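You operate a simulated robot arm through the tools that you are given. There is no shell and no other tool. Be economical: measure what you need, move in short steps, check, and stop when the job is done.

The job below is to be done with a simulated two-armed robot. You get a single attempt, and the scene is never put back.

Task
Replug the bench's work lamp into the yellow box and relight it.
Fine: lamp off before the plug moves; reset, test and reset the box before the lamp goes on.

It is judged by the outcome, as a careful person would: the job done as asked, and still so three seconds after it is handed in. It fails if anything else is knocked over, pushed out of place, dropped, spilled or broken.

Robot
Two 7-joint arms with fingered hands on one trunk, on a base that drives. Base frame: it is fixed to the floor where the robot stands at the start and does not move with it; the origin is under the middle of the robot, x ahead of it, y to its left, z up. Units: m, rad, N and s.
The left shoulder is at the start at [0.07, 0.157, 1.289], the right one opposite. With the tool pointing down near the work surface each hand reaches from about 0.32 to 0.9 m from the robot's upright axis, wherever it stands, measured 20 degrees to its own side. Places, roughly: blue plug (4x4x4 cm) [0.6, -0.4, 1]; board switch [0.6, -0.3, 0.9]; box outlet [0.5, -0.5, 1]; cream plug (4x4x4 cm) [0.7, -0.4, 1]; grey plug (4x4x4 cm) [0.7, -0.5, 1]; orange plug (4x4x4 cm) [0.6, -0.2, 1]; teal plug (4x4x4 cm) [0.7, -0.3, 1]; work lamp [0.5, -0.1, 1]; work lamp switch [0.5, -0.1, 1.1]. Payload 5 kg a hand.
The TCP of each hand is the grasp point between the finger pads, 0.031 m short of the fingertips. In the tool frame z runs along the fingers and y along their closing line. The gripper opens to 0.156 m. The gripper's body begins 0.088 m behind the TCP. The gripper is a hand of 4 fingers: y runs from the thumb to the fingers, the wrist lies at [0, 0, -0.249] in the tool frame.
Orientation is that of the tool frame in the base frame, as [roll, pitch, yaw] about the fixed x, y, z axes, in that order (R = Rz(yaw) Ry(pitch) Rx(roll)). With the fingers straight down and closing along the base's y, the tool's x points along the base's -x, its y along +y and its z along -z.

Tools
- The arms move only by the tool apply_moves. It takes "left_rows", "right_rows" or both (then of equal length, played together; a hand with none holds still); each is a list of rows, each an object (a shift or turn left out is 0) with "xyz": the shift along the tool's x, y, z in units of 25 mm (1.0 is 25 mm), a list of three; "dr": the turn, a rotation vector about the tool's x, y, z in units of 4 degrees (1.0 is 4 degrees), a list of three. In form: [{"xyz": [dx, dy, dz], "dr": [ax, ay, az]}, ...]. A call has 1 to 10 rows; each row shifts and turns the commanded pose from where the row before left it, along the tool's axes as they then stand. A call with a number of a shift or a turn outside -1 to 1 is refused whole. Each row takes 0.2 s and may step no farther than 0.05 m and 0.15 rad from the row before; otherwise, the whole call is refused. A pose out of reach is approached as far as the arm can. The call stops where the force on the tool passes 40 N (or 10 N more than at its start, if that is more) or the arm is blocked; 0.2 s more then pass. In this call time passes only in rows, and 0.2 s behind the last. The reply holds the time, the measured pose of the TCP, the force on the tool along the base axes, the opening and the grip force, in the units named above and with some noise, with the torque about the TCP (base axes, N m) and any sound that the robot's microphone picked up.
- Cameras (640 x 400 px; columns grow to the right, rows downward): "scene" is now at [0.1273, -0.0591, 1.5248]; the picture's right is [-0.55, -0.84, -0.00], its down [-0.44, 0.29, -0.85] and it looks along [0.71, -0.46, -0.53] (base axes); focal length 237 px, centre (320, 200). "left" rides on the left gripper at [-0.072, 0.002, -0.111] in its tool frame; the picture's right is [-0.02, -1.00, 0.00], its down [0.84, -0.02, -0.54] and it looks along [0.54, -0.01, 0.84] (tool axes); focal length 234 px, centre (320, 200). "right" rides on the right gripper at [0.072, 0.002, -0.111] in its tool frame; the picture's right is [-0.02, 1.00, 0.00], its down [-0.84, -0.02, -0.55] and it looks along [-0.54, -0.01, 0.84] (tool axes); focal length 234 px, centre (320, 200). There is no depth. A picture from a camera that has moved, and an enlarged one, comes with that camera's place and axes in the base frame and with its lens. The place of the scene camera against the robot may be out by one fixed shift of up to 0.012 m in any direction.
- get_image(camera): a new picture of that camera. It takes no simulated time.
- raise_lower(by): slides the trunk up (or, below 0, down) by that many m; the arms and the scene camera ride with it, the base frame stays. It gives what a move gives, with no picture.
- steer(legs): drives the robot by 1 to 6 legs, each [ahead, turn to the left] in m and rad, along the robot's own axes; the way and the turn of a leg run together, so that a leg with both is an arc; at most 1.5 m and 3.142 rad a leg. The arms and the cameras ride along, it lands a little off, and it stops where it bumps. It gives what a move gives.
- curl_fingers(finger1, finger2, finger3, thumb_bend, hand): sets how far each is bent, from 0 (flat) to 100 (curled in); at 30 the hand is open as for a grip, at 70 the pads meet at the TCP. One left out holds its place. A second passes; each finger stops where it meets its share of the squeeze, and holds until it gets a number again. It is the only way to open and close the hand. It gives what a move gives, with no picture; readings hold the bend of each and the force on the fingers (four entries, about 0 where the hand has none), thumb and palm.
- turn_head(pan, tilt): turns the head with the scene camera to pan (to the left, within 1.501 rad either way) and tilt (down, from -0.506 to 1.204), counted from straight ahead of the robot. It gives what a move gives.
- close_up(camera, box): a new picture of the part [left, top, right, bottom] of that camera's present view, enlarged. It takes no simulated time.
- finish_job(): hands the job in; it is judged then, once.

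Go step by step. Nothing tells you exact positions but the pictures and the camera data: compare them with the known pose of the tool, close in by small moves and look again before you grip or let go. The budget is 120 turns and 108 pictures, counting those below and the enlarged ones. Unless the task says otherwise, let go and move clear before handing in, and close with one line.

The tools are called after "Request:" as a command line: name --argument value ..., lists and objects as JSON in quotes. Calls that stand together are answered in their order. apply_moves: Moves the arms, as the interface text tells. Its arguments: {"type":"object","properties":{"left_rows":{"type":"array"},"right_rows":{"type":"array"}},"required":[]} The other tools are called the same way: raise_lower (by) slides the trunk up or down; curl_fingers (finger1, finger2, finger3, thumb_bend, hand) moves the fingers one by one; steer (legs) drives the base; turn_head (pan, tilt) turns the head that bears the scene camera; get_image (camera) takes a picture; close_up (camera, box) takes an enlarged picture of a part of a camera's view; finish_job () hands the job in.

At the start:

```text
t: 0.0
left_ee_pos: [0.5309, -0.0727, 1.3009]
left_ee_rot: [-3.142, -0.001, -3.141]
left_force: [-0.1, -0.2, -0.1]
left_torque: [0.01, -0.02, 0.03]
left_gripper_width: 0.156
left_finger_force: 0.0
left_shape: jaw
left_bend: [30.0, 30.0, 30.0, 30.0]
left_finger forces: [0.0, 0.1, 0.0, 0.0, 0.0, 0.0]
right_ee_pos: [0.3824, -0.4847, 1.411]
right_ee_rot: [3.141, 0.0, 3.142]
right_force: [-0.6, 0.5, 0.3]
right_torque: [0.01, 0.01, -0.03]
right_gripper_width: 0.156
right_finger_force: 0.0
right_shape: jaw
right_bend: [30.0, 30.0, 30.0, 30.0]
right_finger forces: [0.0, 0.1, 0.0, 0.0, 0.0, 0.0]
trunk travel left (down, up): [-0.675, 0.265]
robot x, y, heading: [0.0028, -0.0008, 0.002]
head pan, tilt: [-0.579, 0.56]
```

scene: 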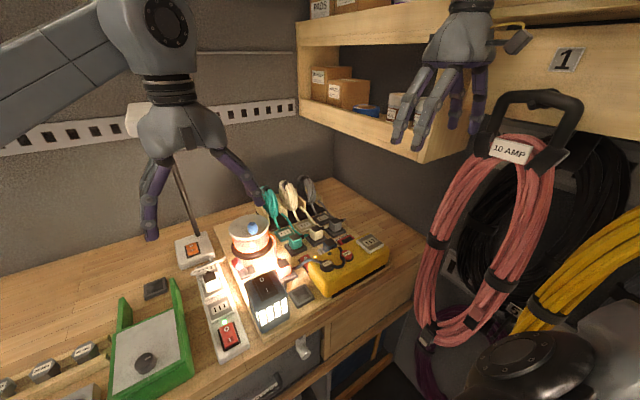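
right: 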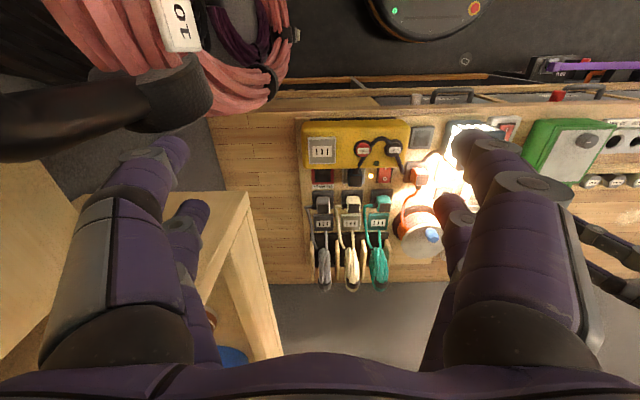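
left: 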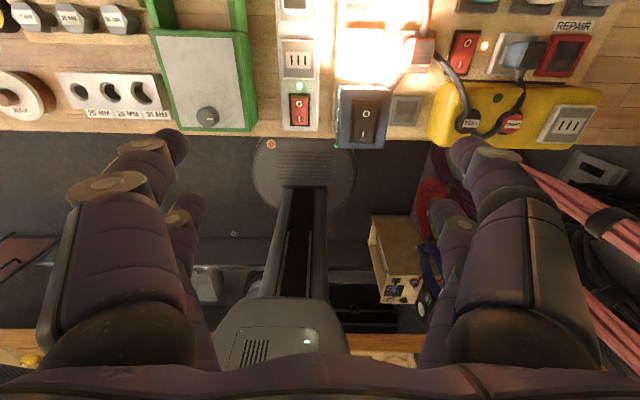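

I see the bench with a lit lamp, a power strip, a yellow box (GFCI with test/reset buttons) and several plugs; I need closer looks first to tell which plug is the lamp's.

Request:
close_up --camera "scene" --box '[170, 170, 410, 370]'

Request:
close_up --camera "right" --box '[290, 100, 530, 300]'

Request:
close_up --camera "left" --box '[260, 0, 640, 170]'

```text
2.00 times, centred on (290, 270) of scene
camera zoom: at [0.1273, -0.0591, 1.5248], right [-0.55, -0.84, 0.0], down [-0.44, 0.29, -0.85], along [0.71, -0.46, -0.53], focal length 474 px, centre (380, 60)
```

zoom: 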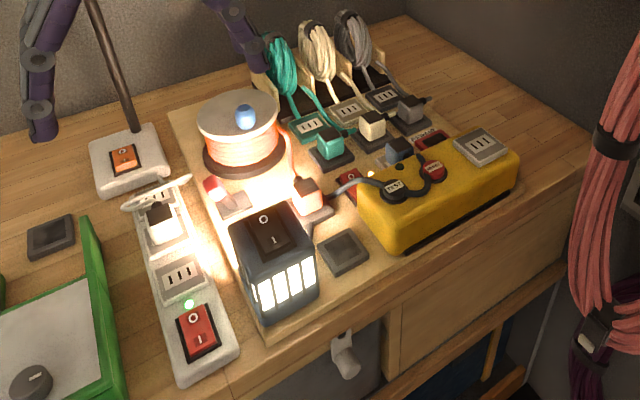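

```text
2.00 times, centred on (410, 200) of right
camera zoom: at [0.3098, -0.4841, 1.5201], right [0.02, 1.0, 0.0], down [0.84, -0.02, 0.55], along [0.54, -0.01, -0.84], focal length 468 px, centre (140, 200)
```

zoom: 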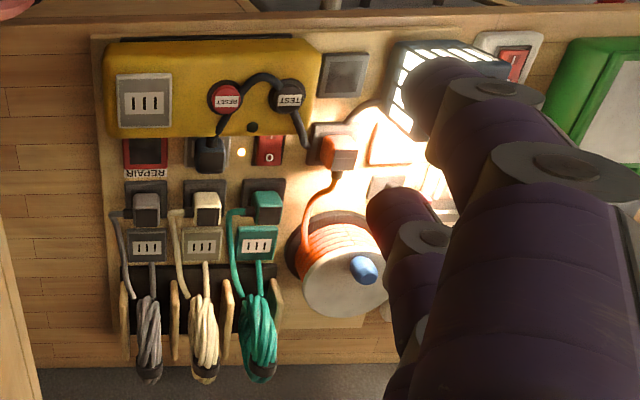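

```text
1.68 times, centred on (450, 85) of left
camera zoom: at [0.6012, -0.0718, 1.4124], right [0.02, -1.0, 0.0], down [-0.84, -0.02, 0.54], along [-0.54, -0.01, -0.84], focal length 394 px, centre (101, 394)
```

zoom: 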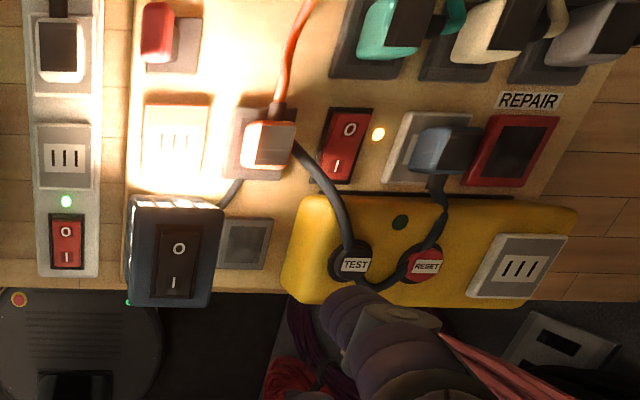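

The blue plug (same navy as the lamp, black cord looped over the yellow box's TEST/RESET buttons) appears to be the lamp's. First I shape the left hand to a pointing finger for the lamp switch, and look.

Request:
curl_fingers --hand "left" --finger1 100 --finger2 65 --finger3 100 --thumb_bend 0

Request:
get_image --camera "left"

Request:
get_image --camera "scene"

```text
t: 1.0
left_ee_pos: [0.5291, -0.0733, 1.2998]
left_ee_rot: [3.14, 0.001, -3.14]
left_force: [-0.2, -0.5, -0.3]
left_torque: [-0.01, 0.02, 0.0]
left_gripper_width: 0.086
left_finger_force: 0.1
left_shape: fingers
left_bend: [100.0, 65.0, 100.0, 0.0]
left_finger forces: [0.0, 0.0, 0.1, 0.0, 0.0, 0.0]
right_ee_pos: [0.3811, -0.4851, 1.4091]
right_ee_rot: [-3.141, -0.002, 3.141]
right_force: [0.1, 0.2, -0.5]
right_torque: [-0.02, 0.01, -0.02]
right_gripper_width: 0.1559
right_finger_force: 0.1
right_shape: jaw
right_bend: [30.0, 30.0, 30.0, 30.0]
right_finger forces: [0.0, 0.1, 0.1, 0.0, 0.0, 0.1]
trunk travel left (down, up): [-0.675, 0.265]
robot x, y, heading: [0.0004, 0.0011, -0.005]
head pan, tilt: [-0.579, 0.56]
```

```text
101 pictures are left
camera left: at [0.6012, -0.0718, 1.4124], right [0.02, -1.0, 0.0], down [-0.84, -0.02, 0.54], along [-0.54, -0.01, -0.84], focal length 234 px, centre (320, 200)
```

left: 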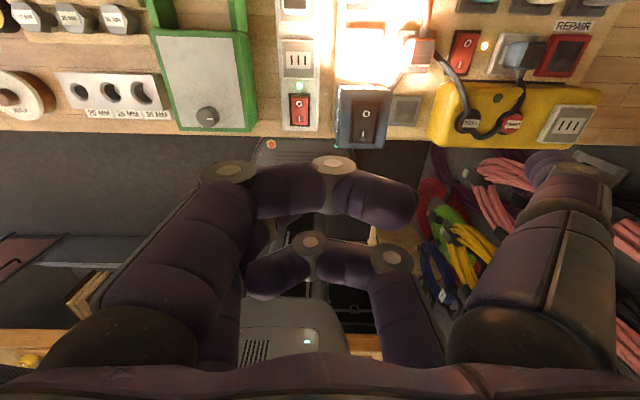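

```text
100 pictures are left
camera scene: at [0.1273, -0.0591, 1.5248], right [-0.55, -0.84, 0.0], down [-0.44, 0.29, -0.85], along [0.71, -0.46, -0.53], focal length 237 px, centre (320, 200)
```

scene: 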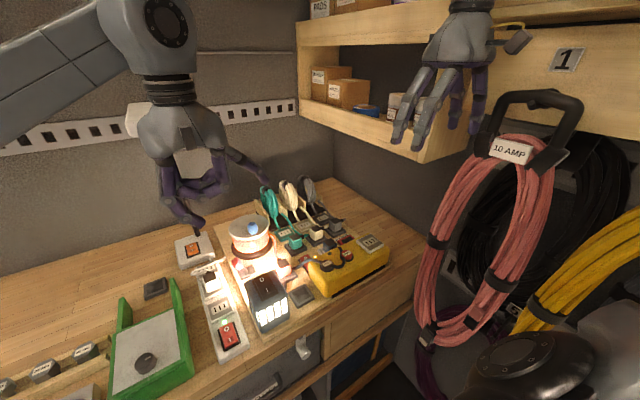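

I need to know which finger is which, so I switch the pointing finger and look again.

Request:
curl_fingers --hand "left" --finger1 60 --finger2 100 --finger3 100 --thumb_bend 100

Request:
get_image --camera "left"

Request:
close_up --camera "scene" --box '[80, 80, 320, 340]'

```text
t: 2.0
left_ee_pos: [0.529, -0.0725, 1.3009]
left_ee_rot: [-3.141, 0.001, 3.141]
left_force: [-0.3, 0.6, -0.7]
left_torque: [0.0, -0.01, 0.0]
left_gripper_width: 0.0357
left_finger_force: 0.0
left_shape: fingers
left_bend: [58.0, 86.0, 100.0, 98.0]
left_finger forces: [0.0, 0.1, 0.0, 0.1, 0.1, 0.1]
right_ee_pos: [0.3818, -0.4845, 1.4097]
right_ee_rot: [-3.142, 0.0, 3.141]
right_force: [0.4, 1.1, 0.0]
right_torque: [0.01, 0.0, 0.01]
right_gripper_width: 0.1558
right_finger_force: 0.0
right_shape: jaw
right_bend: [30.0, 30.0, 30.0, 30.0]
right_finger forces: [0.0, 0.1, 0.0, 0.1, 0.0, 0.0]
trunk travel left (down, up): [-0.675, 0.265]
robot x, y, heading: [-0.0002, -0.0011, 0.0]
head pan, tilt: [-0.579, 0.56]
```

```text
99 pictures are left
camera left: at [0.6012, -0.0718, 1.4124], right [0.02, -1.0, 0.0], down [-0.84, -0.02, 0.54], along [-0.54, -0.01, -0.84], focal length 234 px, centre (320, 200)
```

left: 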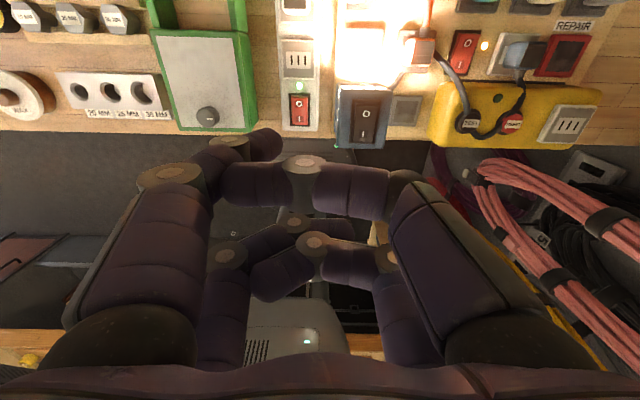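

```text
1.54 times, centred on (200, 210) of scene
camera zoom: at [0.1273, -0.0591, 1.5248], right [-0.55, -0.84, 0.0], down [-0.44, 0.29, -0.85], along [0.71, -0.46, -0.53], focal length 364 px, centre (505, 185)
```

zoom: 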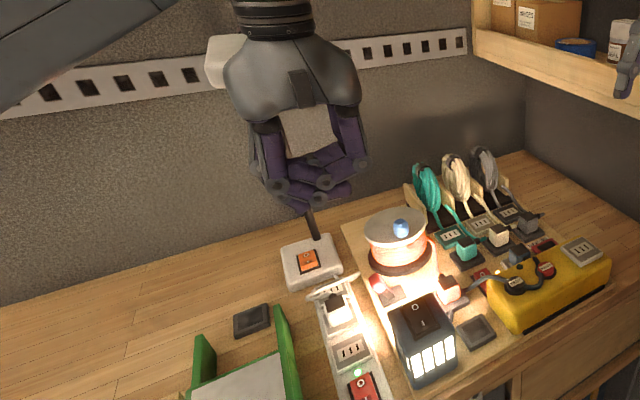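

Finger1 now points (tip about tool (-0.025, 0.03, 0.035)). I bring it towards the lamp's switch, staying above, and look.

Request:
apply_moves --left_rows '[{"xyz": [0.25, -1, 0.6]}, {"xyz": [0.25, -1, 0.6]}, {"xyz": [0.25, -1, 0.6]}, {"xyz": [0.25, -0.9, 0.6]}, {"xyz": [0, 0, 0.8]}]'

Request:
get_image --camera "left"

Request:
close_up --camera "scene" --box '[180, 180, 340, 340]'

Request:
get_image --camera "right"

```text
t: 3.2
left_ee_pos: [0.5045, -0.1692, 1.2213]
left_ee_rot: [3.141, -0.001, 3.14]
left_force: [0.5, -0.2, 0.5]
left_torque: [0.03, 0.01, -0.02]
left_gripper_width: 0.0366
left_finger_force: 0.0
left_shape: fingers
left_bend: [58.0, 87.0, 100.0, 99.0]
left_finger forces: [0.0, 0.0, 0.0, 0.0, 0.0, 0.1]
right_ee_pos: [0.382, -0.4847, 1.4096]
right_ee_rot: [-3.14, 0.0, 3.14]
right_force: [-0.5, -0.4, 0.4]
right_torque: [-0.02, 0.01, -0.02]
right_gripper_width: 0.1557
right_finger_force: 0.1
right_shape: jaw
right_bend: [30.0, 30.0, 30.0, 30.0]
right_finger forces: [0.0, 0.0, 0.0, 0.0, 0.0, 0.1]
trunk travel left (down, up): [-0.675, 0.265]
robot x, y, heading: [0.0009, -0.0028, 0.0]
head pan, tilt: [-0.579, 0.56]
```

```text
97 pictures are left
camera left: at [0.5766, -0.1685, 1.3315], right [0.02, -1.0, 0.0], down [-0.84, -0.02, 0.54], along [-0.54, -0.01, -0.84], focal length 234 px, centre (320, 200)
```

left: 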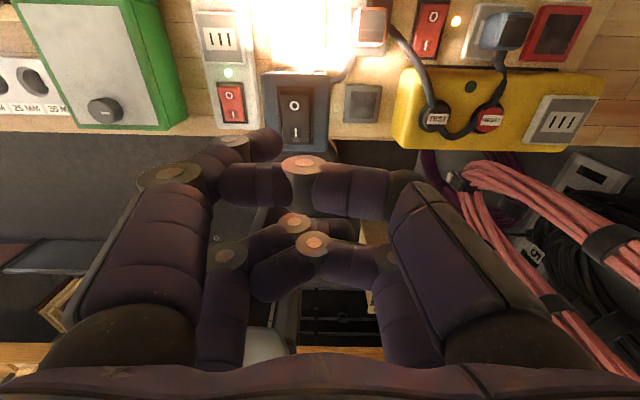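

```text
2.50 times, centred on (260, 260) of scene
camera zoom: at [0.1279, -0.0585, 1.5248], right [-0.55, -0.84, 0.0], down [-0.45, 0.29, -0.85], along [0.71, -0.46, -0.53], focal length 592 px, centre (470, 50)
```

zoom: 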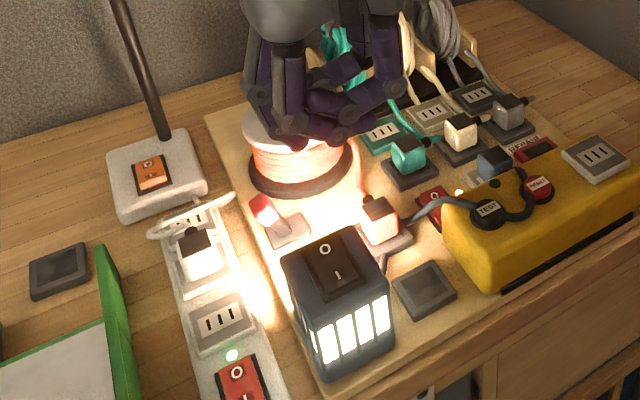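

```text
95 pictures are left
camera right: at [0.3104, -0.4834, 1.5202], right [0.02, 1.0, 0.0], down [0.84, -0.02, 0.54], along [0.54, -0.01, -0.84], focal length 234 px, centre (320, 200)
```

right: 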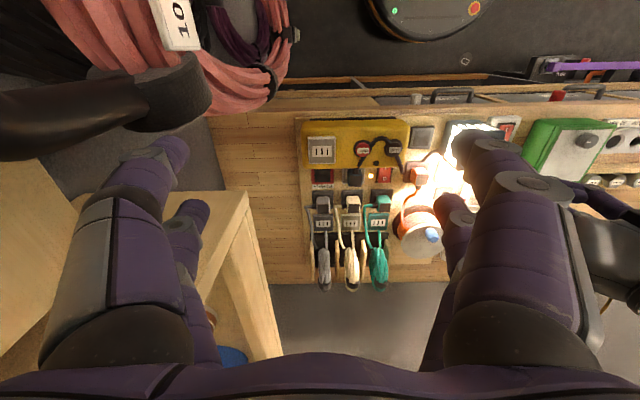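

The switch triangulates to about (0.512, -0.141, 1.054), with its O end at +x; the fingertip is roughly above it. I descend partway and check.

Request:
apply_moves --left_rows '[{"xyz": [0, 0, 0.8]}, {"xyz": [0, 0, 0.8]}, {"xyz": [0, 0, 0.8]}, {"xyz": [0, 0, 0.8]}]'

Request:
get_image --camera "left"

Request:
close_up --camera "scene" --box '[180, 180, 340, 340]'

```text
t: 4.2
left_ee_pos: [0.5065, -0.1718, 1.1392]
left_ee_rot: [-3.139, 0.001, 3.141]
left_force: [0.9, -0.9, 0.5]
left_torque: [-0.02, 0.0, 0.03]
left_gripper_width: 0.0366
left_finger_force: 0.1
left_shape: fingers
left_bend: [58.0, 87.0, 100.0, 99.0]
left_finger forces: [0.0, 0.0, 0.1, 0.1, 0.1, 0.0]
right_ee_pos: [0.3801, -0.485, 1.4104]
right_ee_rot: [3.14, 0.0, -3.141]
right_force: [0.2, -0.4, -0.7]
right_torque: [-0.01, 0.0, -0.01]
right_gripper_width: 0.1559
right_finger_force: 0.0
right_shape: jaw
right_bend: [30.0, 30.0, 30.0, 30.0]
right_finger forces: [0.1, 0.0, 0.1, 0.0, 0.0, 0.1]
trunk travel left (down, up): [-0.675, 0.265]
robot x, y, heading: [-0.0071, -0.0015, 0.001]
head pan, tilt: [-0.579, 0.56]
```

```text
94 pictures are left
camera left: at [0.5781, -0.1703, 1.2512], right [0.02, -1.0, 0.0], down [-0.84, -0.02, 0.55], along [-0.54, -0.01, -0.84], focal length 234 px, centre (320, 200)
```

left: 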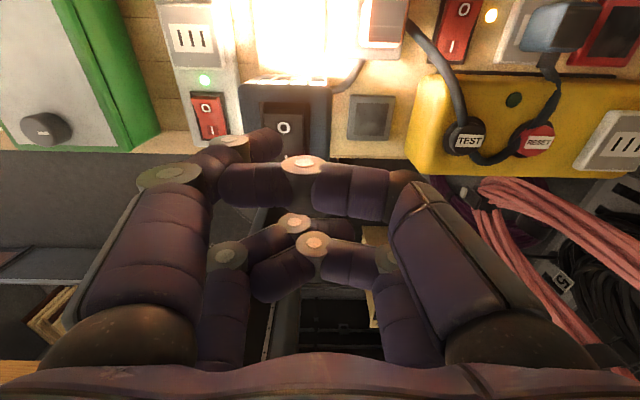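

```text
2.50 times, centred on (260, 260) of scene
camera zoom: at [0.1278, -0.0595, 1.5248], right [-0.55, -0.84, 0.0], down [-0.45, 0.29, -0.85], along [0.71, -0.46, -0.53], focal length 592 px, centre (470, 50)
```

zoom: 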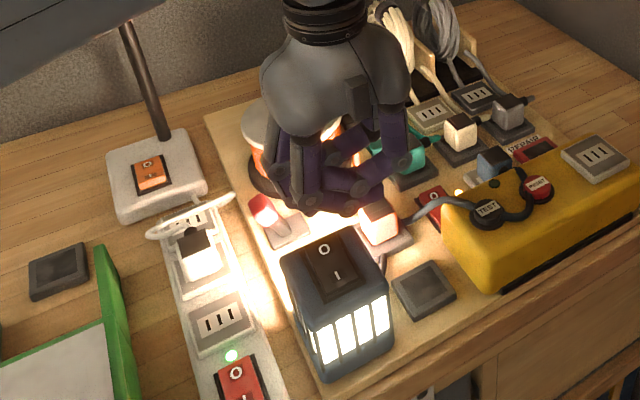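

Alignment predicts the tip landing on the O mark. I descend the last 4 cm and then creep until contact.

Request:
apply_moves --left_rows '[{"xyz": [0, 0, 0.8]}, {"xyz": [0, 0, 0.6]}, {"xyz": [0, 0, 0.15]}]'

Request:
get_image --camera "left"

Request:
close_up --camera "scene" --box '[180, 180, 340, 340]'

```text
t: 5.0
left_ee_pos: [0.5043, -0.17, 1.1018]
left_ee_rot: [3.142, 0.001, -3.141]
left_force: [0.4, 0.0, -0.3]
left_torque: [0.01, 0.0, 0.03]
left_gripper_width: 0.0369
left_finger_force: 0.0
left_shape: fingers
left_bend: [57.0, 87.0, 100.0, 99.0]
left_finger forces: [0.0, 0.0, 0.0, 0.0, 0.0, 0.1]
right_ee_pos: [0.3809, -0.485, 1.4086]
right_ee_rot: [-3.141, -0.001, 3.141]
right_force: [0.5, 0.0, 0.1]
right_torque: [0.01, 0.01, -0.03]
right_gripper_width: 0.1557
right_finger_force: 0.0
right_shape: jaw
right_bend: [30.0, 30.0, 30.0, 30.0]
right_finger forces: [0.0, 0.1, 0.0, 0.1, 0.0, 0.0]
trunk travel left (down, up): [-0.675, 0.265]
robot x, y, heading: [0.0014, -0.0011, 0.004]
head pan, tilt: [-0.579, 0.56]
```

```text
92 pictures are left
camera left: at [0.5763, -0.1686, 1.2131], right [0.02, -1.0, 0.0], down [-0.84, -0.02, 0.54], along [-0.54, -0.01, -0.84], focal length 234 px, centre (320, 200)
```

left: 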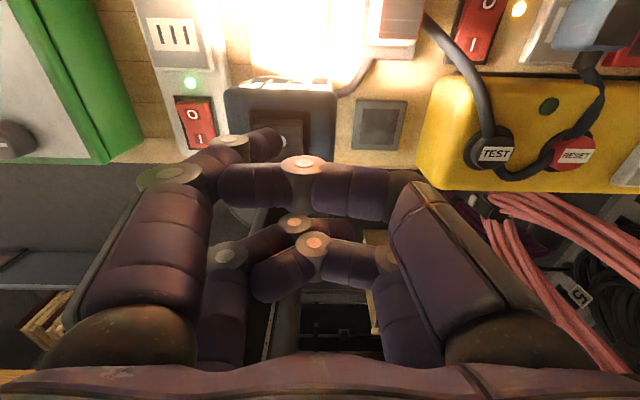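

```text
2.50 times, centred on (260, 260) of scene
camera zoom: at [0.127, -0.059, 1.5248], right [-0.55, -0.84, 0.0], down [-0.44, 0.29, -0.85], along [0.71, -0.46, -0.53], focal length 592 px, centre (470, 50)
```

zoom: 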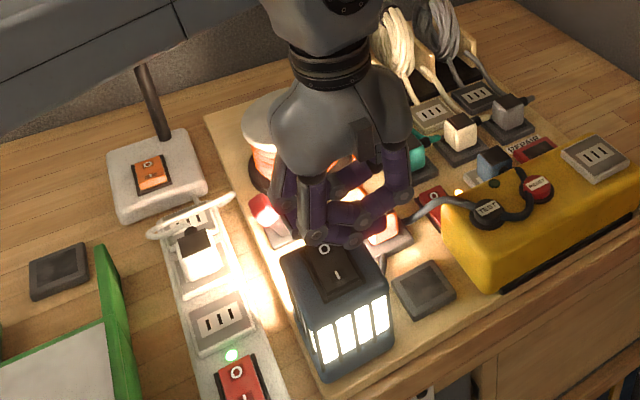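

The tip is ~1 cm above and just left of the O mark. I nudge it and press down gently.

Request:
apply_moves --left_rows '[{"xyz": [0.1, -0.25, 0.1]}, {"xyz": [0, 0, 0.2]}, {"xyz": [0, 0, 0.2]}, {"xyz": [0, 0, 0.15]}]'

Request:
close_up --camera "scene" --box '[180, 180, 340, 340]'

```text
t: 6.0
left_ee_pos: [0.5013, -0.175, 1.0899]
left_ee_rot: [-3.138, 0.007, -3.14]
left_force: [4.1, 5.8, 33.8]
left_torque: [1.24, -0.66, -0.08]
left_gripper_width: 0.0359
left_finger_force: 16.6
left_shape: fingers
left_bend: [55.0, 87.0, 100.0, 99.0]
left_finger forces: [33.4, 0.1, 0.1, 0.0, 0.1, 0.0]
right_ee_pos: [0.379, -0.482, 1.4119]
right_ee_rot: [-3.139, 0.001, 3.141]
right_force: [-0.4, 0.3, 0.5]
right_torque: [-0.01, -0.01, -0.02]
right_gripper_width: 0.1555
right_finger_force: 0.1
right_shape: jaw
right_bend: [30.0, 30.0, 30.0, 30.0]
right_finger forces: [0.0, 0.0, 0.0, 0.1, 0.0, 0.0]
trunk travel left (down, up): [-0.675, 0.265]
robot x, y, heading: [0.0026, 0.0028, 0.0]
head pan, tilt: [-0.579, 0.56]
```

```text
2.50 times, centred on (260, 260) of scene
camera zoom: at [0.1248, -0.0571, 1.5257], right [-0.55, -0.84, 0.0], down [-0.44, 0.29, -0.85], along [0.71, -0.46, -0.53], focal length 592 px, centre (470, 50)
```

zoom: 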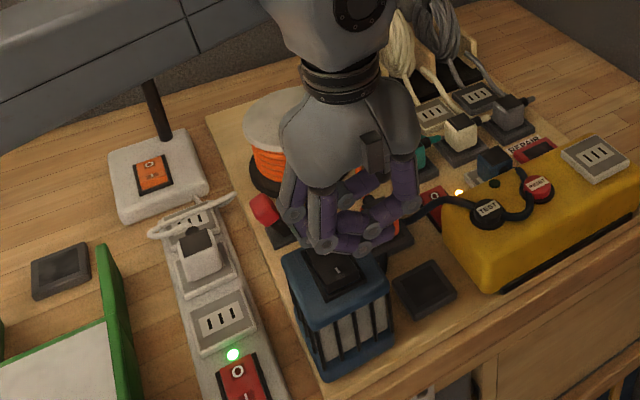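

The lamp is off. I lift the left hand and withdraw it to the left, then look at the plugs and box.

Request:
apply_moves --left_rows '[{"xyz": [0, 0, -0.8]}, {"xyz": [0, 0, -1]}, {"xyz": [0, 0, -1]}, {"xyz": [0, 0.5, -1]}, {"xyz": [0, 1, -1]}, {"xyz": [0, 1, -1]}, {"xyz": [0, 1, -1]}, {"xyz": [0, 1, -1]}, {"xyz": [0, 1, 0]}, {"xyz": [0, 1, 0]}]'

Request:
get_image --camera "scene"

Request:
close_up --camera "scene" --box '[230, 190, 390, 310]'

Request:
close_up --camera "right" --box '[290, 110, 460, 220]'

```text
t: 8.2
left_ee_pos: [0.5025, -0.0124, 1.2817]
left_ee_rot: [-3.14, 0.0, -3.141]
left_force: [0.2, -0.3, -0.4]
left_torque: [-0.04, 0.0, 0.02]
left_gripper_width: 0.0379
left_finger_force: 0.0
left_shape: fingers
left_bend: [57.0, 87.0, 100.0, 99.0]
left_finger forces: [0.1, 0.0, 0.1, 0.0, 0.1, 0.1]
right_ee_pos: [0.3809, -0.4839, 1.4106]
right_ee_rot: [-3.141, 0.0, -3.141]
right_force: [0.8, 0.6, -0.3]
right_torque: [-0.01, 0.02, -0.02]
right_gripper_width: 0.1557
right_finger_force: 0.0
right_shape: jaw
right_bend: [30.0, 30.0, 30.0, 30.0]
right_finger forces: [0.0, 0.0, 0.0, 0.0, 0.1, 0.0]
trunk travel left (down, up): [-0.675, 0.265]
robot x, y, heading: [-0.0001, -0.0036, 0.0]
head pan, tilt: [-0.579, 0.56]
```

```text
89 pictures are left
camera scene: at [0.1273, -0.0574, 1.5248], right [-0.55, -0.84, 0.0], down [-0.44, 0.29, -0.85], along [0.71, -0.46, -0.53], focal length 237 px, centre (320, 200)
```

scene: 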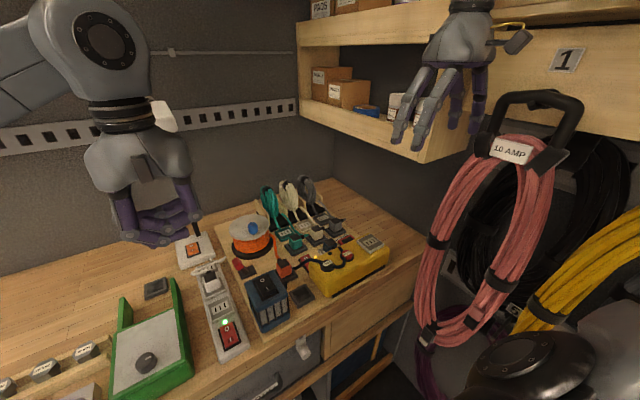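

```text
3.33 times, centred on (310, 250) of scene
camera zoom: at [0.1273, -0.0574, 1.5248], right [-0.55, -0.84, 0.0], down [-0.44, 0.29, -0.85], along [0.71, -0.46, -0.53], focal length 790 px, centre (353, 33)
```

zoom: 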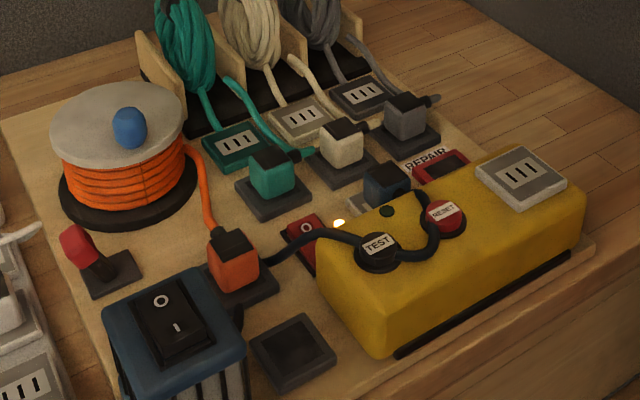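

```text
3.64 times, centred on (375, 165) of right
camera zoom: at [0.3098, -0.4823, 1.5207], right [0.02, 1.0, 0.0], down [0.84, -0.02, 0.55], along [0.54, -0.01, -0.84], focal length 852 px, centre (120, 327)
```

zoom: 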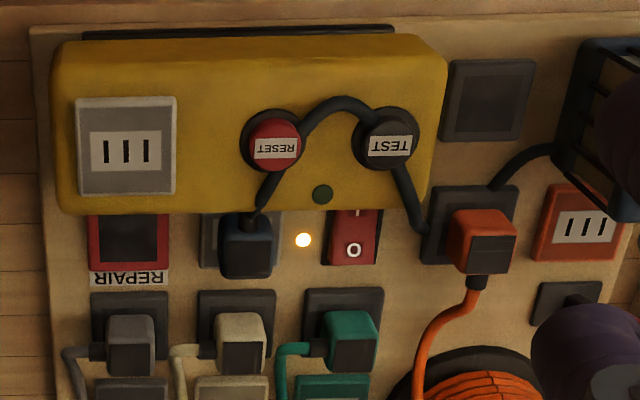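

With the glare gone I see: blue plug about (0.587, -0.398), RESET ≈ (0.505, -0.39), TEST ≈ (0.497, -0.323), box outlet ≈ (0.50, -0.482). I move the open right hand above the blue plug, well clear, and look.

Request:
apply_moves --right_rows '[{"xyz": [-0.8, 0.35, 0.8]}, {"xyz": [-0.8, 0.35, 0.8]}, {"xyz": [-0.8, 0.35, 0.8]}, {"xyz": [-0.8, 0.35, 0.8]}, {"xyz": [-0.8, 0.35, 0.8]}, {"xyz": [-0.8, 0.35, 0.8]}, {"xyz": [-0.8, 0.35, 0.8]}, {"xyz": [-0.8, 0.35, 0.8]}, {"xyz": [-0.8, 0.35, 0.8]}, {"xyz": [-0.8, 0.35, 0.8]}]'

Request:
get_image --camera "right"

Request:
get_image --camera "scene"

Request:
get_image --camera "left"

```text
t: 10.4
left_ee_pos: [0.5039, -0.0145, 1.2806]
left_ee_rot: [3.141, -0.002, -3.141]
left_force: [1.0, 0.4, 0.3]
left_torque: [0.02, 0.04, 0.04]
left_gripper_width: 0.0382
left_finger_force: 0.1
left_shape: fingers
left_bend: [57.0, 87.0, 100.0, 99.0]
left_finger forces: [0.0, 0.1, 0.1, 0.0, 0.0, 0.0]
right_ee_pos: [0.5837, -0.3958, 1.2097]
right_ee_rot: [-3.141, 0.0, 3.141]
right_force: [0.5, 0.1, 0.2]
right_torque: [-0.04, 0.01, -0.01]
right_gripper_width: 0.1563
right_finger_force: 0.1
right_shape: jaw
right_bend: [30.0, 30.0, 30.0, 30.0]
right_finger forces: [0.1, 0.0, 0.1, 0.1, 0.0, 0.1]
trunk travel left (down, up): [-0.675, 0.265]
robot x, y, heading: [0.0016, -0.0015, -0.001]
head pan, tilt: [-0.579, 0.56]
```

```text
86 pictures are left
camera right: at [0.5113, -0.395, 1.3195], right [0.02, 1.0, 0.0], down [0.84, -0.02, 0.54], along [0.54, -0.01, -0.84], focal length 234 px, centre (320, 200)
```

right: 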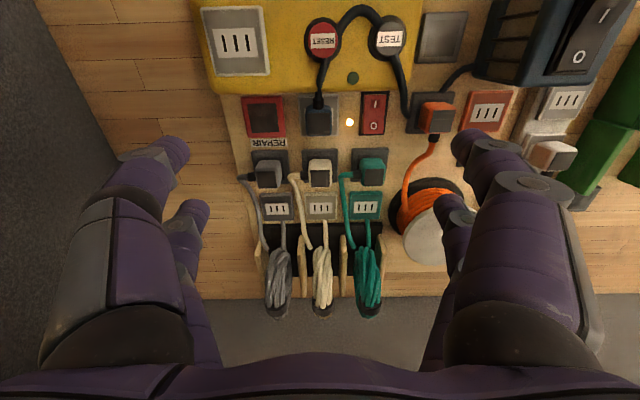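

```text
85 pictures are left
camera scene: at [0.1294, -0.0584, 1.5246], right [-0.55, -0.84, 0.0], down [-0.45, 0.29, -0.85], along [0.71, -0.46, -0.53], focal length 237 px, centre (320, 200)
```

scene: 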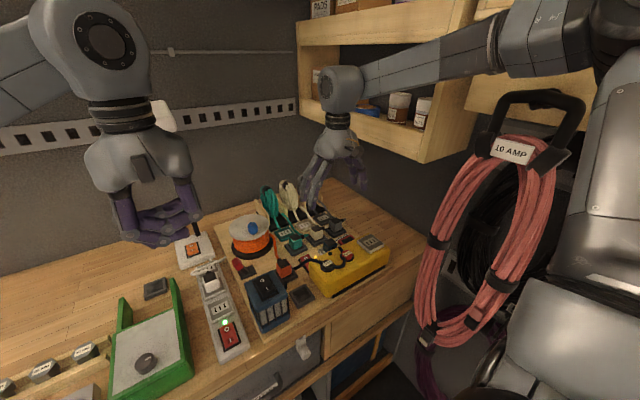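

```text
84 pictures are left
camera left: at [0.5751, -0.0127, 1.3921], right [0.02, -1.0, 0.0], down [-0.84, -0.02, 0.55], along [-0.55, -0.01, -0.84], focal length 234 px, centre (320, 200)
```

left: 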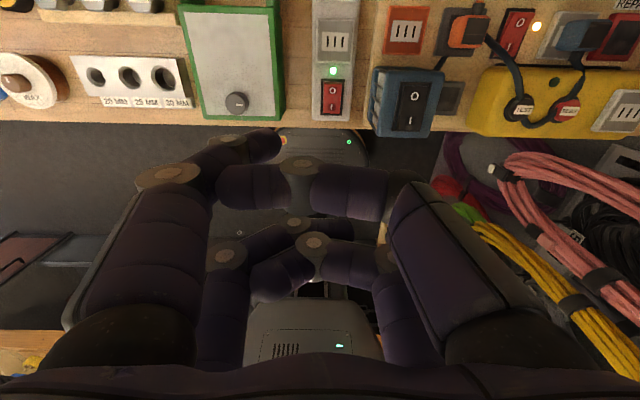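

The right camera now sees the blue plug clearly between the fingers, at about (0.592, -0.396). I lower to TCP 1.09 and look closely.

Request:
apply_moves --right_rows '[{"xyz": [-0.1, 0, 0.8]}, {"xyz": [-0.1, 0, 0.8]}, {"xyz": [-0.1, 0, 0.8]}, {"xyz": [0, 0, 0.8]}, {"xyz": [0, 0, 0.8]}, {"xyz": [0, 0, 0.8]}]'

Request:
get_image --camera "right"

Request:
close_up --camera "scene" --box '[270, 170, 400, 290]'

```text
t: 11.8
left_ee_pos: [0.5025, -0.0148, 1.2811]
left_ee_rot: [3.14, 0.0, 3.141]
left_force: [0.3, 0.2, -0.5]
left_torque: [0.03, 0.01, -0.02]
left_gripper_width: 0.0381
left_finger_force: 0.0
left_shape: fingers
left_bend: [57.0, 87.0, 100.0, 100.0]
left_finger forces: [0.1, 0.0, 0.0, 0.0, 0.1, 0.0]
right_ee_pos: [0.5893, -0.3972, 1.0901]
right_ee_rot: [-3.14, -0.001, -3.141]
right_force: [0.2, -0.2, -0.8]
right_torque: [-0.01, -0.01, 0.0]
right_gripper_width: 0.156
right_finger_force: 0.1
right_shape: jaw
right_bend: [30.0, 30.0, 30.0, 30.0]
right_finger forces: [0.1, 0.0, 0.0, 0.1, 0.0, 0.1]
trunk travel left (down, up): [-0.675, 0.265]
robot x, y, heading: [-0.0007, -0.0006, 0.002]
head pan, tilt: [-0.579, 0.56]
```

```text
83 pictures are left
camera right: at [0.5168, -0.3956, 1.1999], right [0.02, 1.0, 0.0], down [0.84, -0.02, 0.55], along [0.55, -0.01, -0.84], focal length 234 px, centre (320, 200)
```

right: 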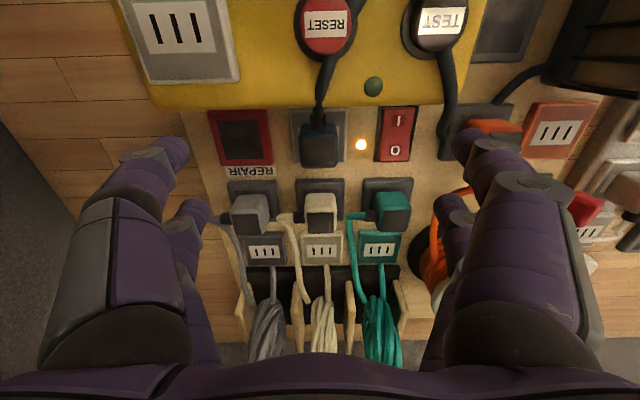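

```text
3.33 times, centred on (335, 230) of scene
camera zoom: at [0.1277, -0.0593, 1.5248], right [-0.55, -0.84, 0.0], down [-0.45, 0.29, -0.85], along [0.71, -0.46, -0.53], focal length 790 px, centre (270, 100)
```

zoom: 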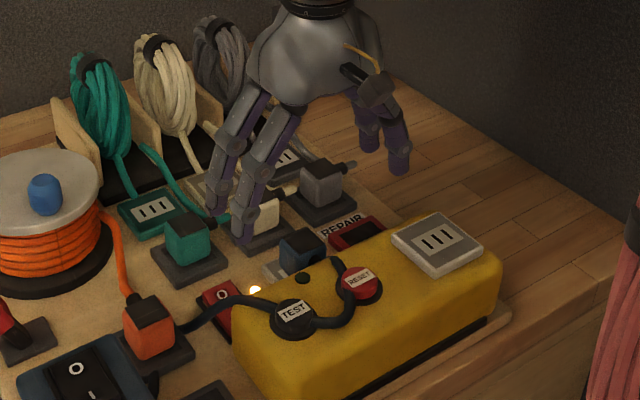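

Request:
close_up --camera "right" --box '[260, 80, 400, 190]'

```text
3.64 times, centred on (330, 135) of right
camera zoom: at [0.5168, -0.3956, 1.1999], right [0.02, 1.0, 0.0], down [0.84, -0.02, 0.55], along [0.55, -0.01, -0.84], focal length 852 px, centre (284, 436)
```

zoom: 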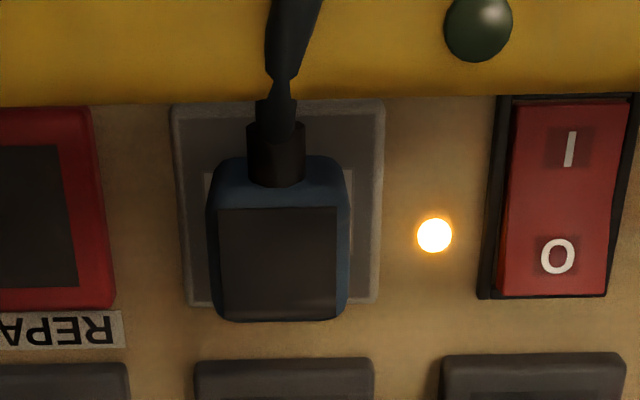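

Plug top is around z≈0.98, centre ≈ (0.603, -0.398). The red board switch lies just left of it, so I narrow the hand first, then shift over the plug.

Request:
curl_fingers --hand "right" --finger1 51 --finger2 51 --finger3 51 --thumb_bend 51

Request:
apply_moves --right_rows '[{"xyz": [-0.5, 0, 0.4]}, {"xyz": [0, 0, 0.8]}]'

Request:
get_image --camera "right"

Request:
close_up --camera "scene" --box '[270, 170, 400, 290]'

```text
t: 12.8
left_ee_pos: [0.5018, -0.0149, 1.2818]
left_ee_rot: [3.141, 0.0, -3.14]
left_force: [0.2, -0.7, 0.6]
left_torque: [0.04, 0.0, -0.02]
left_gripper_width: 0.0384
left_finger_force: 0.0
left_shape: fingers
left_bend: [57.0, 87.0, 100.0, 100.0]
left_finger forces: [0.0, 0.0, 0.1, 0.0, 0.1, 0.0]
right_ee_pos: [0.5868, -0.3975, 1.0888]
right_ee_rot: [3.141, 0.0, -3.141]
right_force: [-0.2, 0.3, 0.7]
right_torque: [0.0, 0.02, -0.01]
right_gripper_width: 0.0774
right_finger_force: 0.0
right_shape: fingers
right_bend: [51.0, 51.0, 51.0, 51.0]
right_finger forces: [0.1, 0.0, 0.0, 0.0, 0.0, 0.0]
trunk travel left (down, up): [-0.675, 0.265]
robot x, y, heading: [0.0011, -0.0005, -0.0]
head pan, tilt: [-0.579, 0.56]
```

```text
t: 13.4
left_ee_pos: [0.5021, -0.0143, 1.2821]
left_ee_rot: [-3.141, 0.001, -3.142]
left_force: [-0.1, 0.4, 0.3]
left_torque: [0.0, -0.02, -0.02]
left_gripper_width: 0.0384
left_finger_force: 0.2
left_shape: fingers
left_bend: [57.0, 87.0, 100.0, 100.0]
left_finger forces: [0.0, 0.1, 0.0, 0.0, 0.0, 0.0]
right_ee_pos: [0.6024, -0.3975, 1.0592]
right_ee_rot: [-3.14, 0.002, 3.141]
right_force: [-0.4, -0.4, 0.1]
right_torque: [-0.03, 0.02, -0.02]
right_gripper_width: 0.0774
right_finger_force: 0.0
right_shape: fingers
right_bend: [51.0, 51.0, 51.0, 51.0]
right_finger forces: [0.0, 0.0, 0.0, 0.0, 0.1, 0.1]
trunk travel left (down, up): [-0.675, 0.265]
robot x, y, heading: [0.0028, 0.001, -0.0]
head pan, tilt: [-0.579, 0.56]
```

```text
80 pictures are left
camera right: at [0.5303, -0.3967, 1.17], right [0.02, 1.0, 0.0], down [0.84, -0.02, 0.55], along [0.55, -0.01, -0.84], focal length 234 px, centre (320, 200)
```

right: 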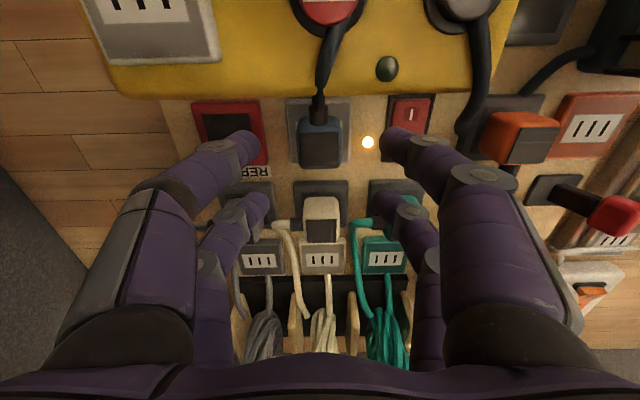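

```text
3.33 times, centred on (335, 230) of scene
camera zoom: at [0.1279, -0.0595, 1.5247], right [-0.55, -0.84, 0.0], down [-0.45, 0.29, -0.85], along [0.71, -0.46, -0.53], focal length 790 px, centre (270, 100)
```

zoom: 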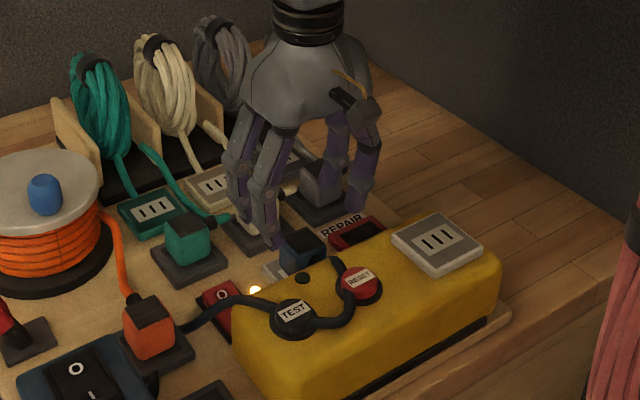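

Fingers straddle the plug well. I descend towards TCP 1.00 and check again.

Request:
apply_moves --right_rows '[{"xyz": [0, 0, 0.8]}, {"xyz": [0, 0, 0.8]}, {"xyz": [0, 0, 0.6]}]'

Request:
get_image --camera "right"

Request:
close_up --camera "scene" --box '[270, 170, 400, 290]'

Request:
get_image --camera "left"

```text
t: 14.2
left_ee_pos: [0.5013, -0.0138, 1.2818]
left_ee_rot: [-3.14, 0.0, 3.142]
left_force: [-0.6, 0.9, 0.1]
left_torque: [-0.01, 0.01, 0.01]
left_gripper_width: 0.0386
left_finger_force: 0.0
left_shape: fingers
left_bend: [57.0, 87.0, 100.0, 100.0]
left_finger forces: [0.0, 0.0, 0.0, 0.1, 0.0, 0.0]
right_ee_pos: [0.6027, -0.3977, 1.0075]
right_ee_rot: [3.141, 0.0, 3.141]
right_force: [-0.2, 0.3, 0.0]
right_torque: [0.04, -0.02, -0.02]
right_gripper_width: 0.0775
right_finger_force: 0.1
right_shape: fingers
right_bend: [51.0, 51.0, 51.0, 51.0]
right_finger forces: [0.1, 0.1, 0.0, 0.0, 0.0, 0.0]
trunk travel left (down, up): [-0.675, 0.265]
robot x, y, heading: [-0.0026, 0.0004, 0.001]
head pan, tilt: [-0.579, 0.56]
```

```text
78 pictures are left
camera right: at [0.531, -0.397, 1.1163], right [0.02, 1.0, 0.0], down [0.84, -0.02, 0.55], along [0.54, -0.01, -0.84], focal length 234 px, centre (320, 200)
```

right: 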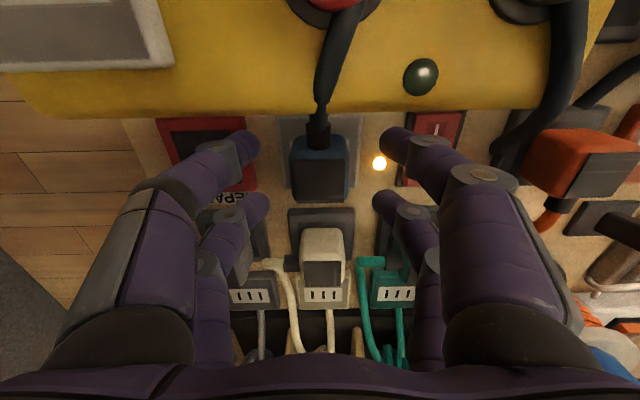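

```text
3.33 times, centred on (335, 230) of scene
camera zoom: at [0.1273, -0.059, 1.5248], right [-0.55, -0.84, 0.0], down [-0.44, 0.29, -0.85], along [0.71, -0.46, -0.53], focal length 790 px, centre (270, 100)
```

zoom: 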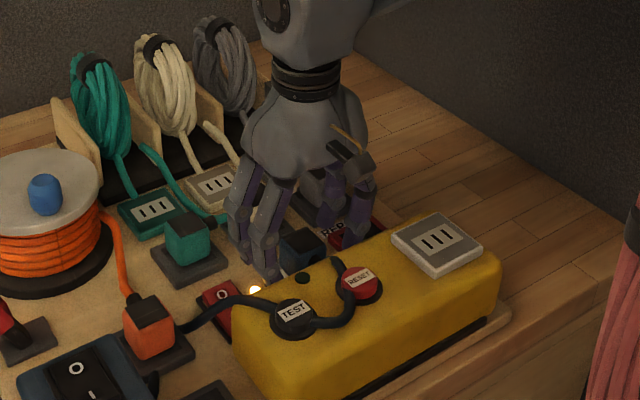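

```text
76 pictures are left
camera left: at [0.5732, -0.0132, 1.393], right [0.02, -1.0, 0.0], down [-0.84, -0.02, 0.54], along [-0.54, -0.01, -0.84], focal length 234 px, centre (320, 200)
```

left: 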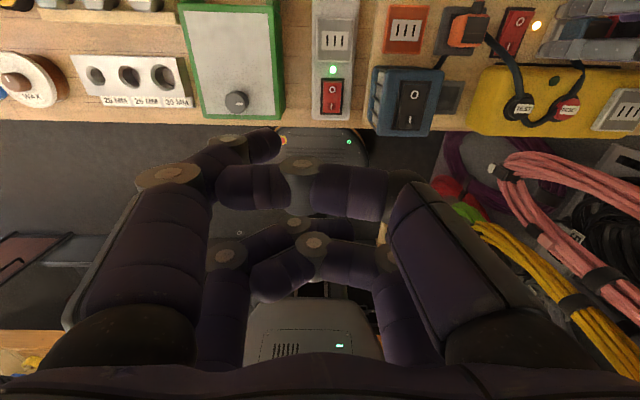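

The plug top is ~z 0.968, x≈0.608. I go a bit forward and 3 cm deeper, then check.

Request:
apply_moves --right_rows '[{"xyz": [-0.25, 0, 0.4]}, {"xyz": [0, 0, 0.4]}, {"xyz": [0, 0, 0.4]}]'

Request:
get_image --camera "right"

Request:
close_up --camera "scene" --box '[290, 190, 370, 260]'

```text
t: 15.0
left_ee_pos: [0.5012, -0.0131, 1.2829]
left_ee_rot: [3.14, 0.0, 3.141]
left_force: [0.0, 0.3, 0.3]
left_torque: [-0.03, -0.01, 0.04]
left_gripper_width: 0.0385
left_finger_force: 0.1
left_shape: fingers
left_bend: [57.0, 87.0, 100.0, 100.0]
left_finger forces: [0.0, 0.1, 0.0, 0.1, 0.1, 0.0]
right_ee_pos: [0.6094, -0.3962, 0.9777]
right_ee_rot: [3.141, 0.005, 3.142]
right_force: [0.6, 0.3, 8.7]
right_torque: [0.19, 0.06, 0.03]
right_gripper_width: 0.0772
right_finger_force: 4.1
right_shape: fingers
right_bend: [51.0, 51.0, 51.0, 51.0]
right_finger forces: [4.8, 1.3, 1.1, 0.0, 1.0, 0.0]
trunk travel left (down, up): [-0.675, 0.265]
robot x, y, heading: [0.0017, 0.0022, 0.005]
head pan, tilt: [-0.579, 0.56]
```

```text
75 pictures are left
camera right: at [0.5368, -0.3947, 1.0875], right [0.02, 1.0, 0.0], down [0.84, -0.02, 0.55], along [0.55, -0.01, -0.84], focal length 234 px, centre (320, 200)
```

right: 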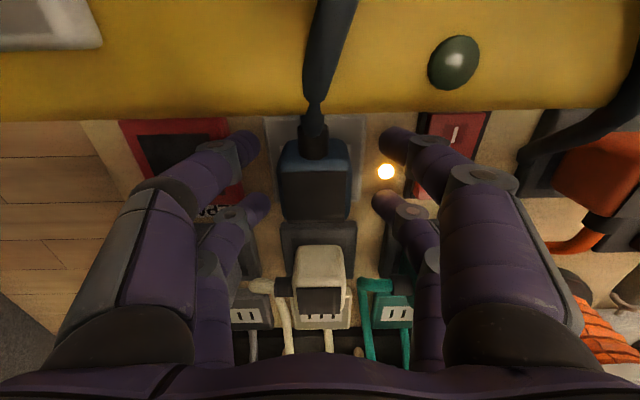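

```text
5.71 times, centred on (330, 225) of scene
camera zoom: at [0.1257, -0.058, 1.5252], right [-0.55, -0.84, 0.0], down [-0.44, 0.29, -0.85], along [0.71, -0.46, -0.53], focal length 1354 px, centre (263, 57)
```

zoom: 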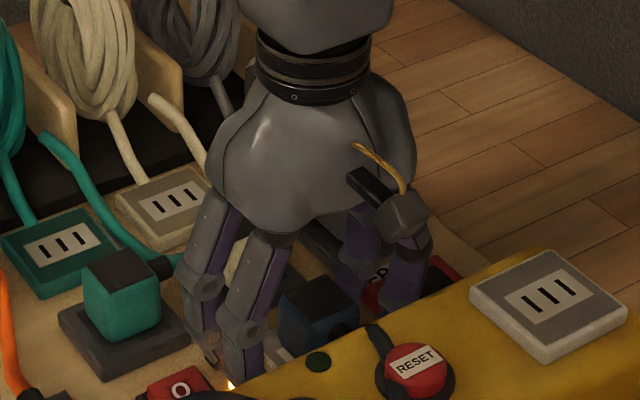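

Fingertips just touch the board (about 9 N). I back off 3 mm and close on the plug.

Request:
apply_moves --right_rows '[{"xyz": [0, 0, -0.12]}]'

Request:
curl_fingers --hand "right" --finger1 72 --finger2 72 --finger3 72 --thumb_bend 72

Request:
get_image --camera "right"

Request:
close_up --camera "scene" --box '[290, 190, 370, 260]'

```text
t: 15.4
left_ee_pos: [0.5028, -0.0149, 1.2817]
left_ee_rot: [-3.141, 0.001, -3.141]
left_force: [-0.4, -0.5, -0.1]
left_torque: [0.0, -0.05, 0.01]
left_gripper_width: 0.0386
left_finger_force: 0.2
left_shape: fingers
left_bend: [57.0, 87.0, 100.0, 100.0]
left_finger forces: [0.0, 0.0, 0.1, 0.0, 0.0, 0.1]
right_ee_pos: [0.6092, -0.3966, 0.9786]
right_ee_rot: [-3.141, 0.0, -3.141]
right_force: [0.6, 1.1, 0.1]
right_torque: [0.0, 0.0, 0.06]
right_gripper_width: 0.0766
right_finger_force: 1.0
right_shape: fingers
right_bend: [51.0, 51.0, 52.0, 51.0]
right_finger forces: [0.0, 0.1, 0.8, 0.0, 0.5, 0.1]
trunk travel left (down, up): [-0.675, 0.265]
robot x, y, heading: [-0.0006, 0.0001, 0.003]
head pan, tilt: [-0.579, 0.56]
```

```text
t: 16.4
left_ee_pos: [0.5011, -0.0177, 1.2807]
left_ee_rot: [3.141, 0.0, 3.139]
left_force: [0.5, 0.3, -0.4]
left_torque: [0.0, 0.01, 0.0]
left_gripper_width: 0.0385
left_finger_force: 0.1
left_shape: fingers
left_bend: [57.0, 87.0, 100.0, 100.0]
left_finger forces: [0.0, 0.0, 0.0, 0.1, 0.0, 0.0]
right_ee_pos: [0.6081, -0.3997, 0.9772]
right_ee_rot: [-3.141, 0.0, 3.141]
right_force: [-1.0, -19.4, -1.0]
right_torque: [-0.42, -0.05, 0.35]
right_gripper_width: 0.0598
right_finger_force: 26.0
right_shape: fingers
right_bend: [54.0, 54.0, 56.0, 62.0]
right_finger forces: [8.0, 8.0, 10.5, 0.1, 25.2, 0.0]
trunk travel left (down, up): [-0.675, 0.265]
robot x, y, heading: [-0.001, -0.0021, -0.002]
head pan, tilt: [-0.579, 0.56]
```

```text
73 pictures are left
camera right: at [0.5366, -0.3987, 1.0878], right [0.02, 1.0, 0.0], down [0.84, -0.02, 0.54], along [0.54, -0.01, -0.84], focal length 234 px, centre (320, 200)
```

right: 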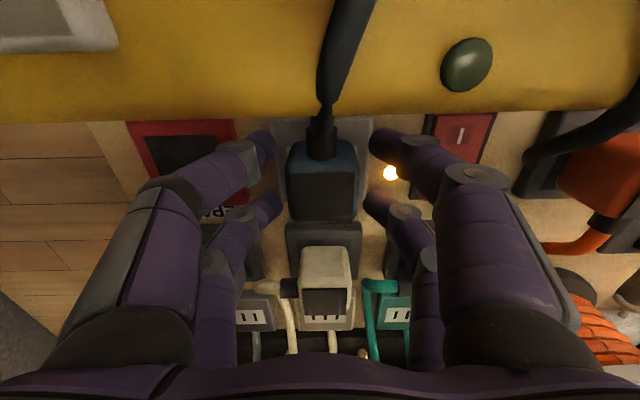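

```text
5.71 times, centred on (330, 225) of scene
camera zoom: at [0.1271, -0.0622, 1.5247], right [-0.55, -0.84, 0.0], down [-0.44, 0.29, -0.85], along [0.71, -0.46, -0.53], focal length 1354 px, centre (263, 57)
```

zoom: 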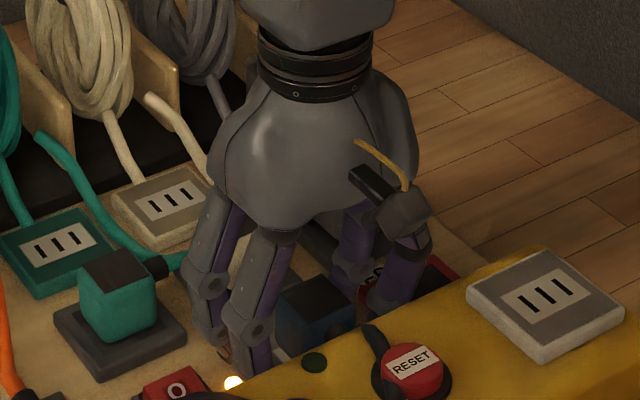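

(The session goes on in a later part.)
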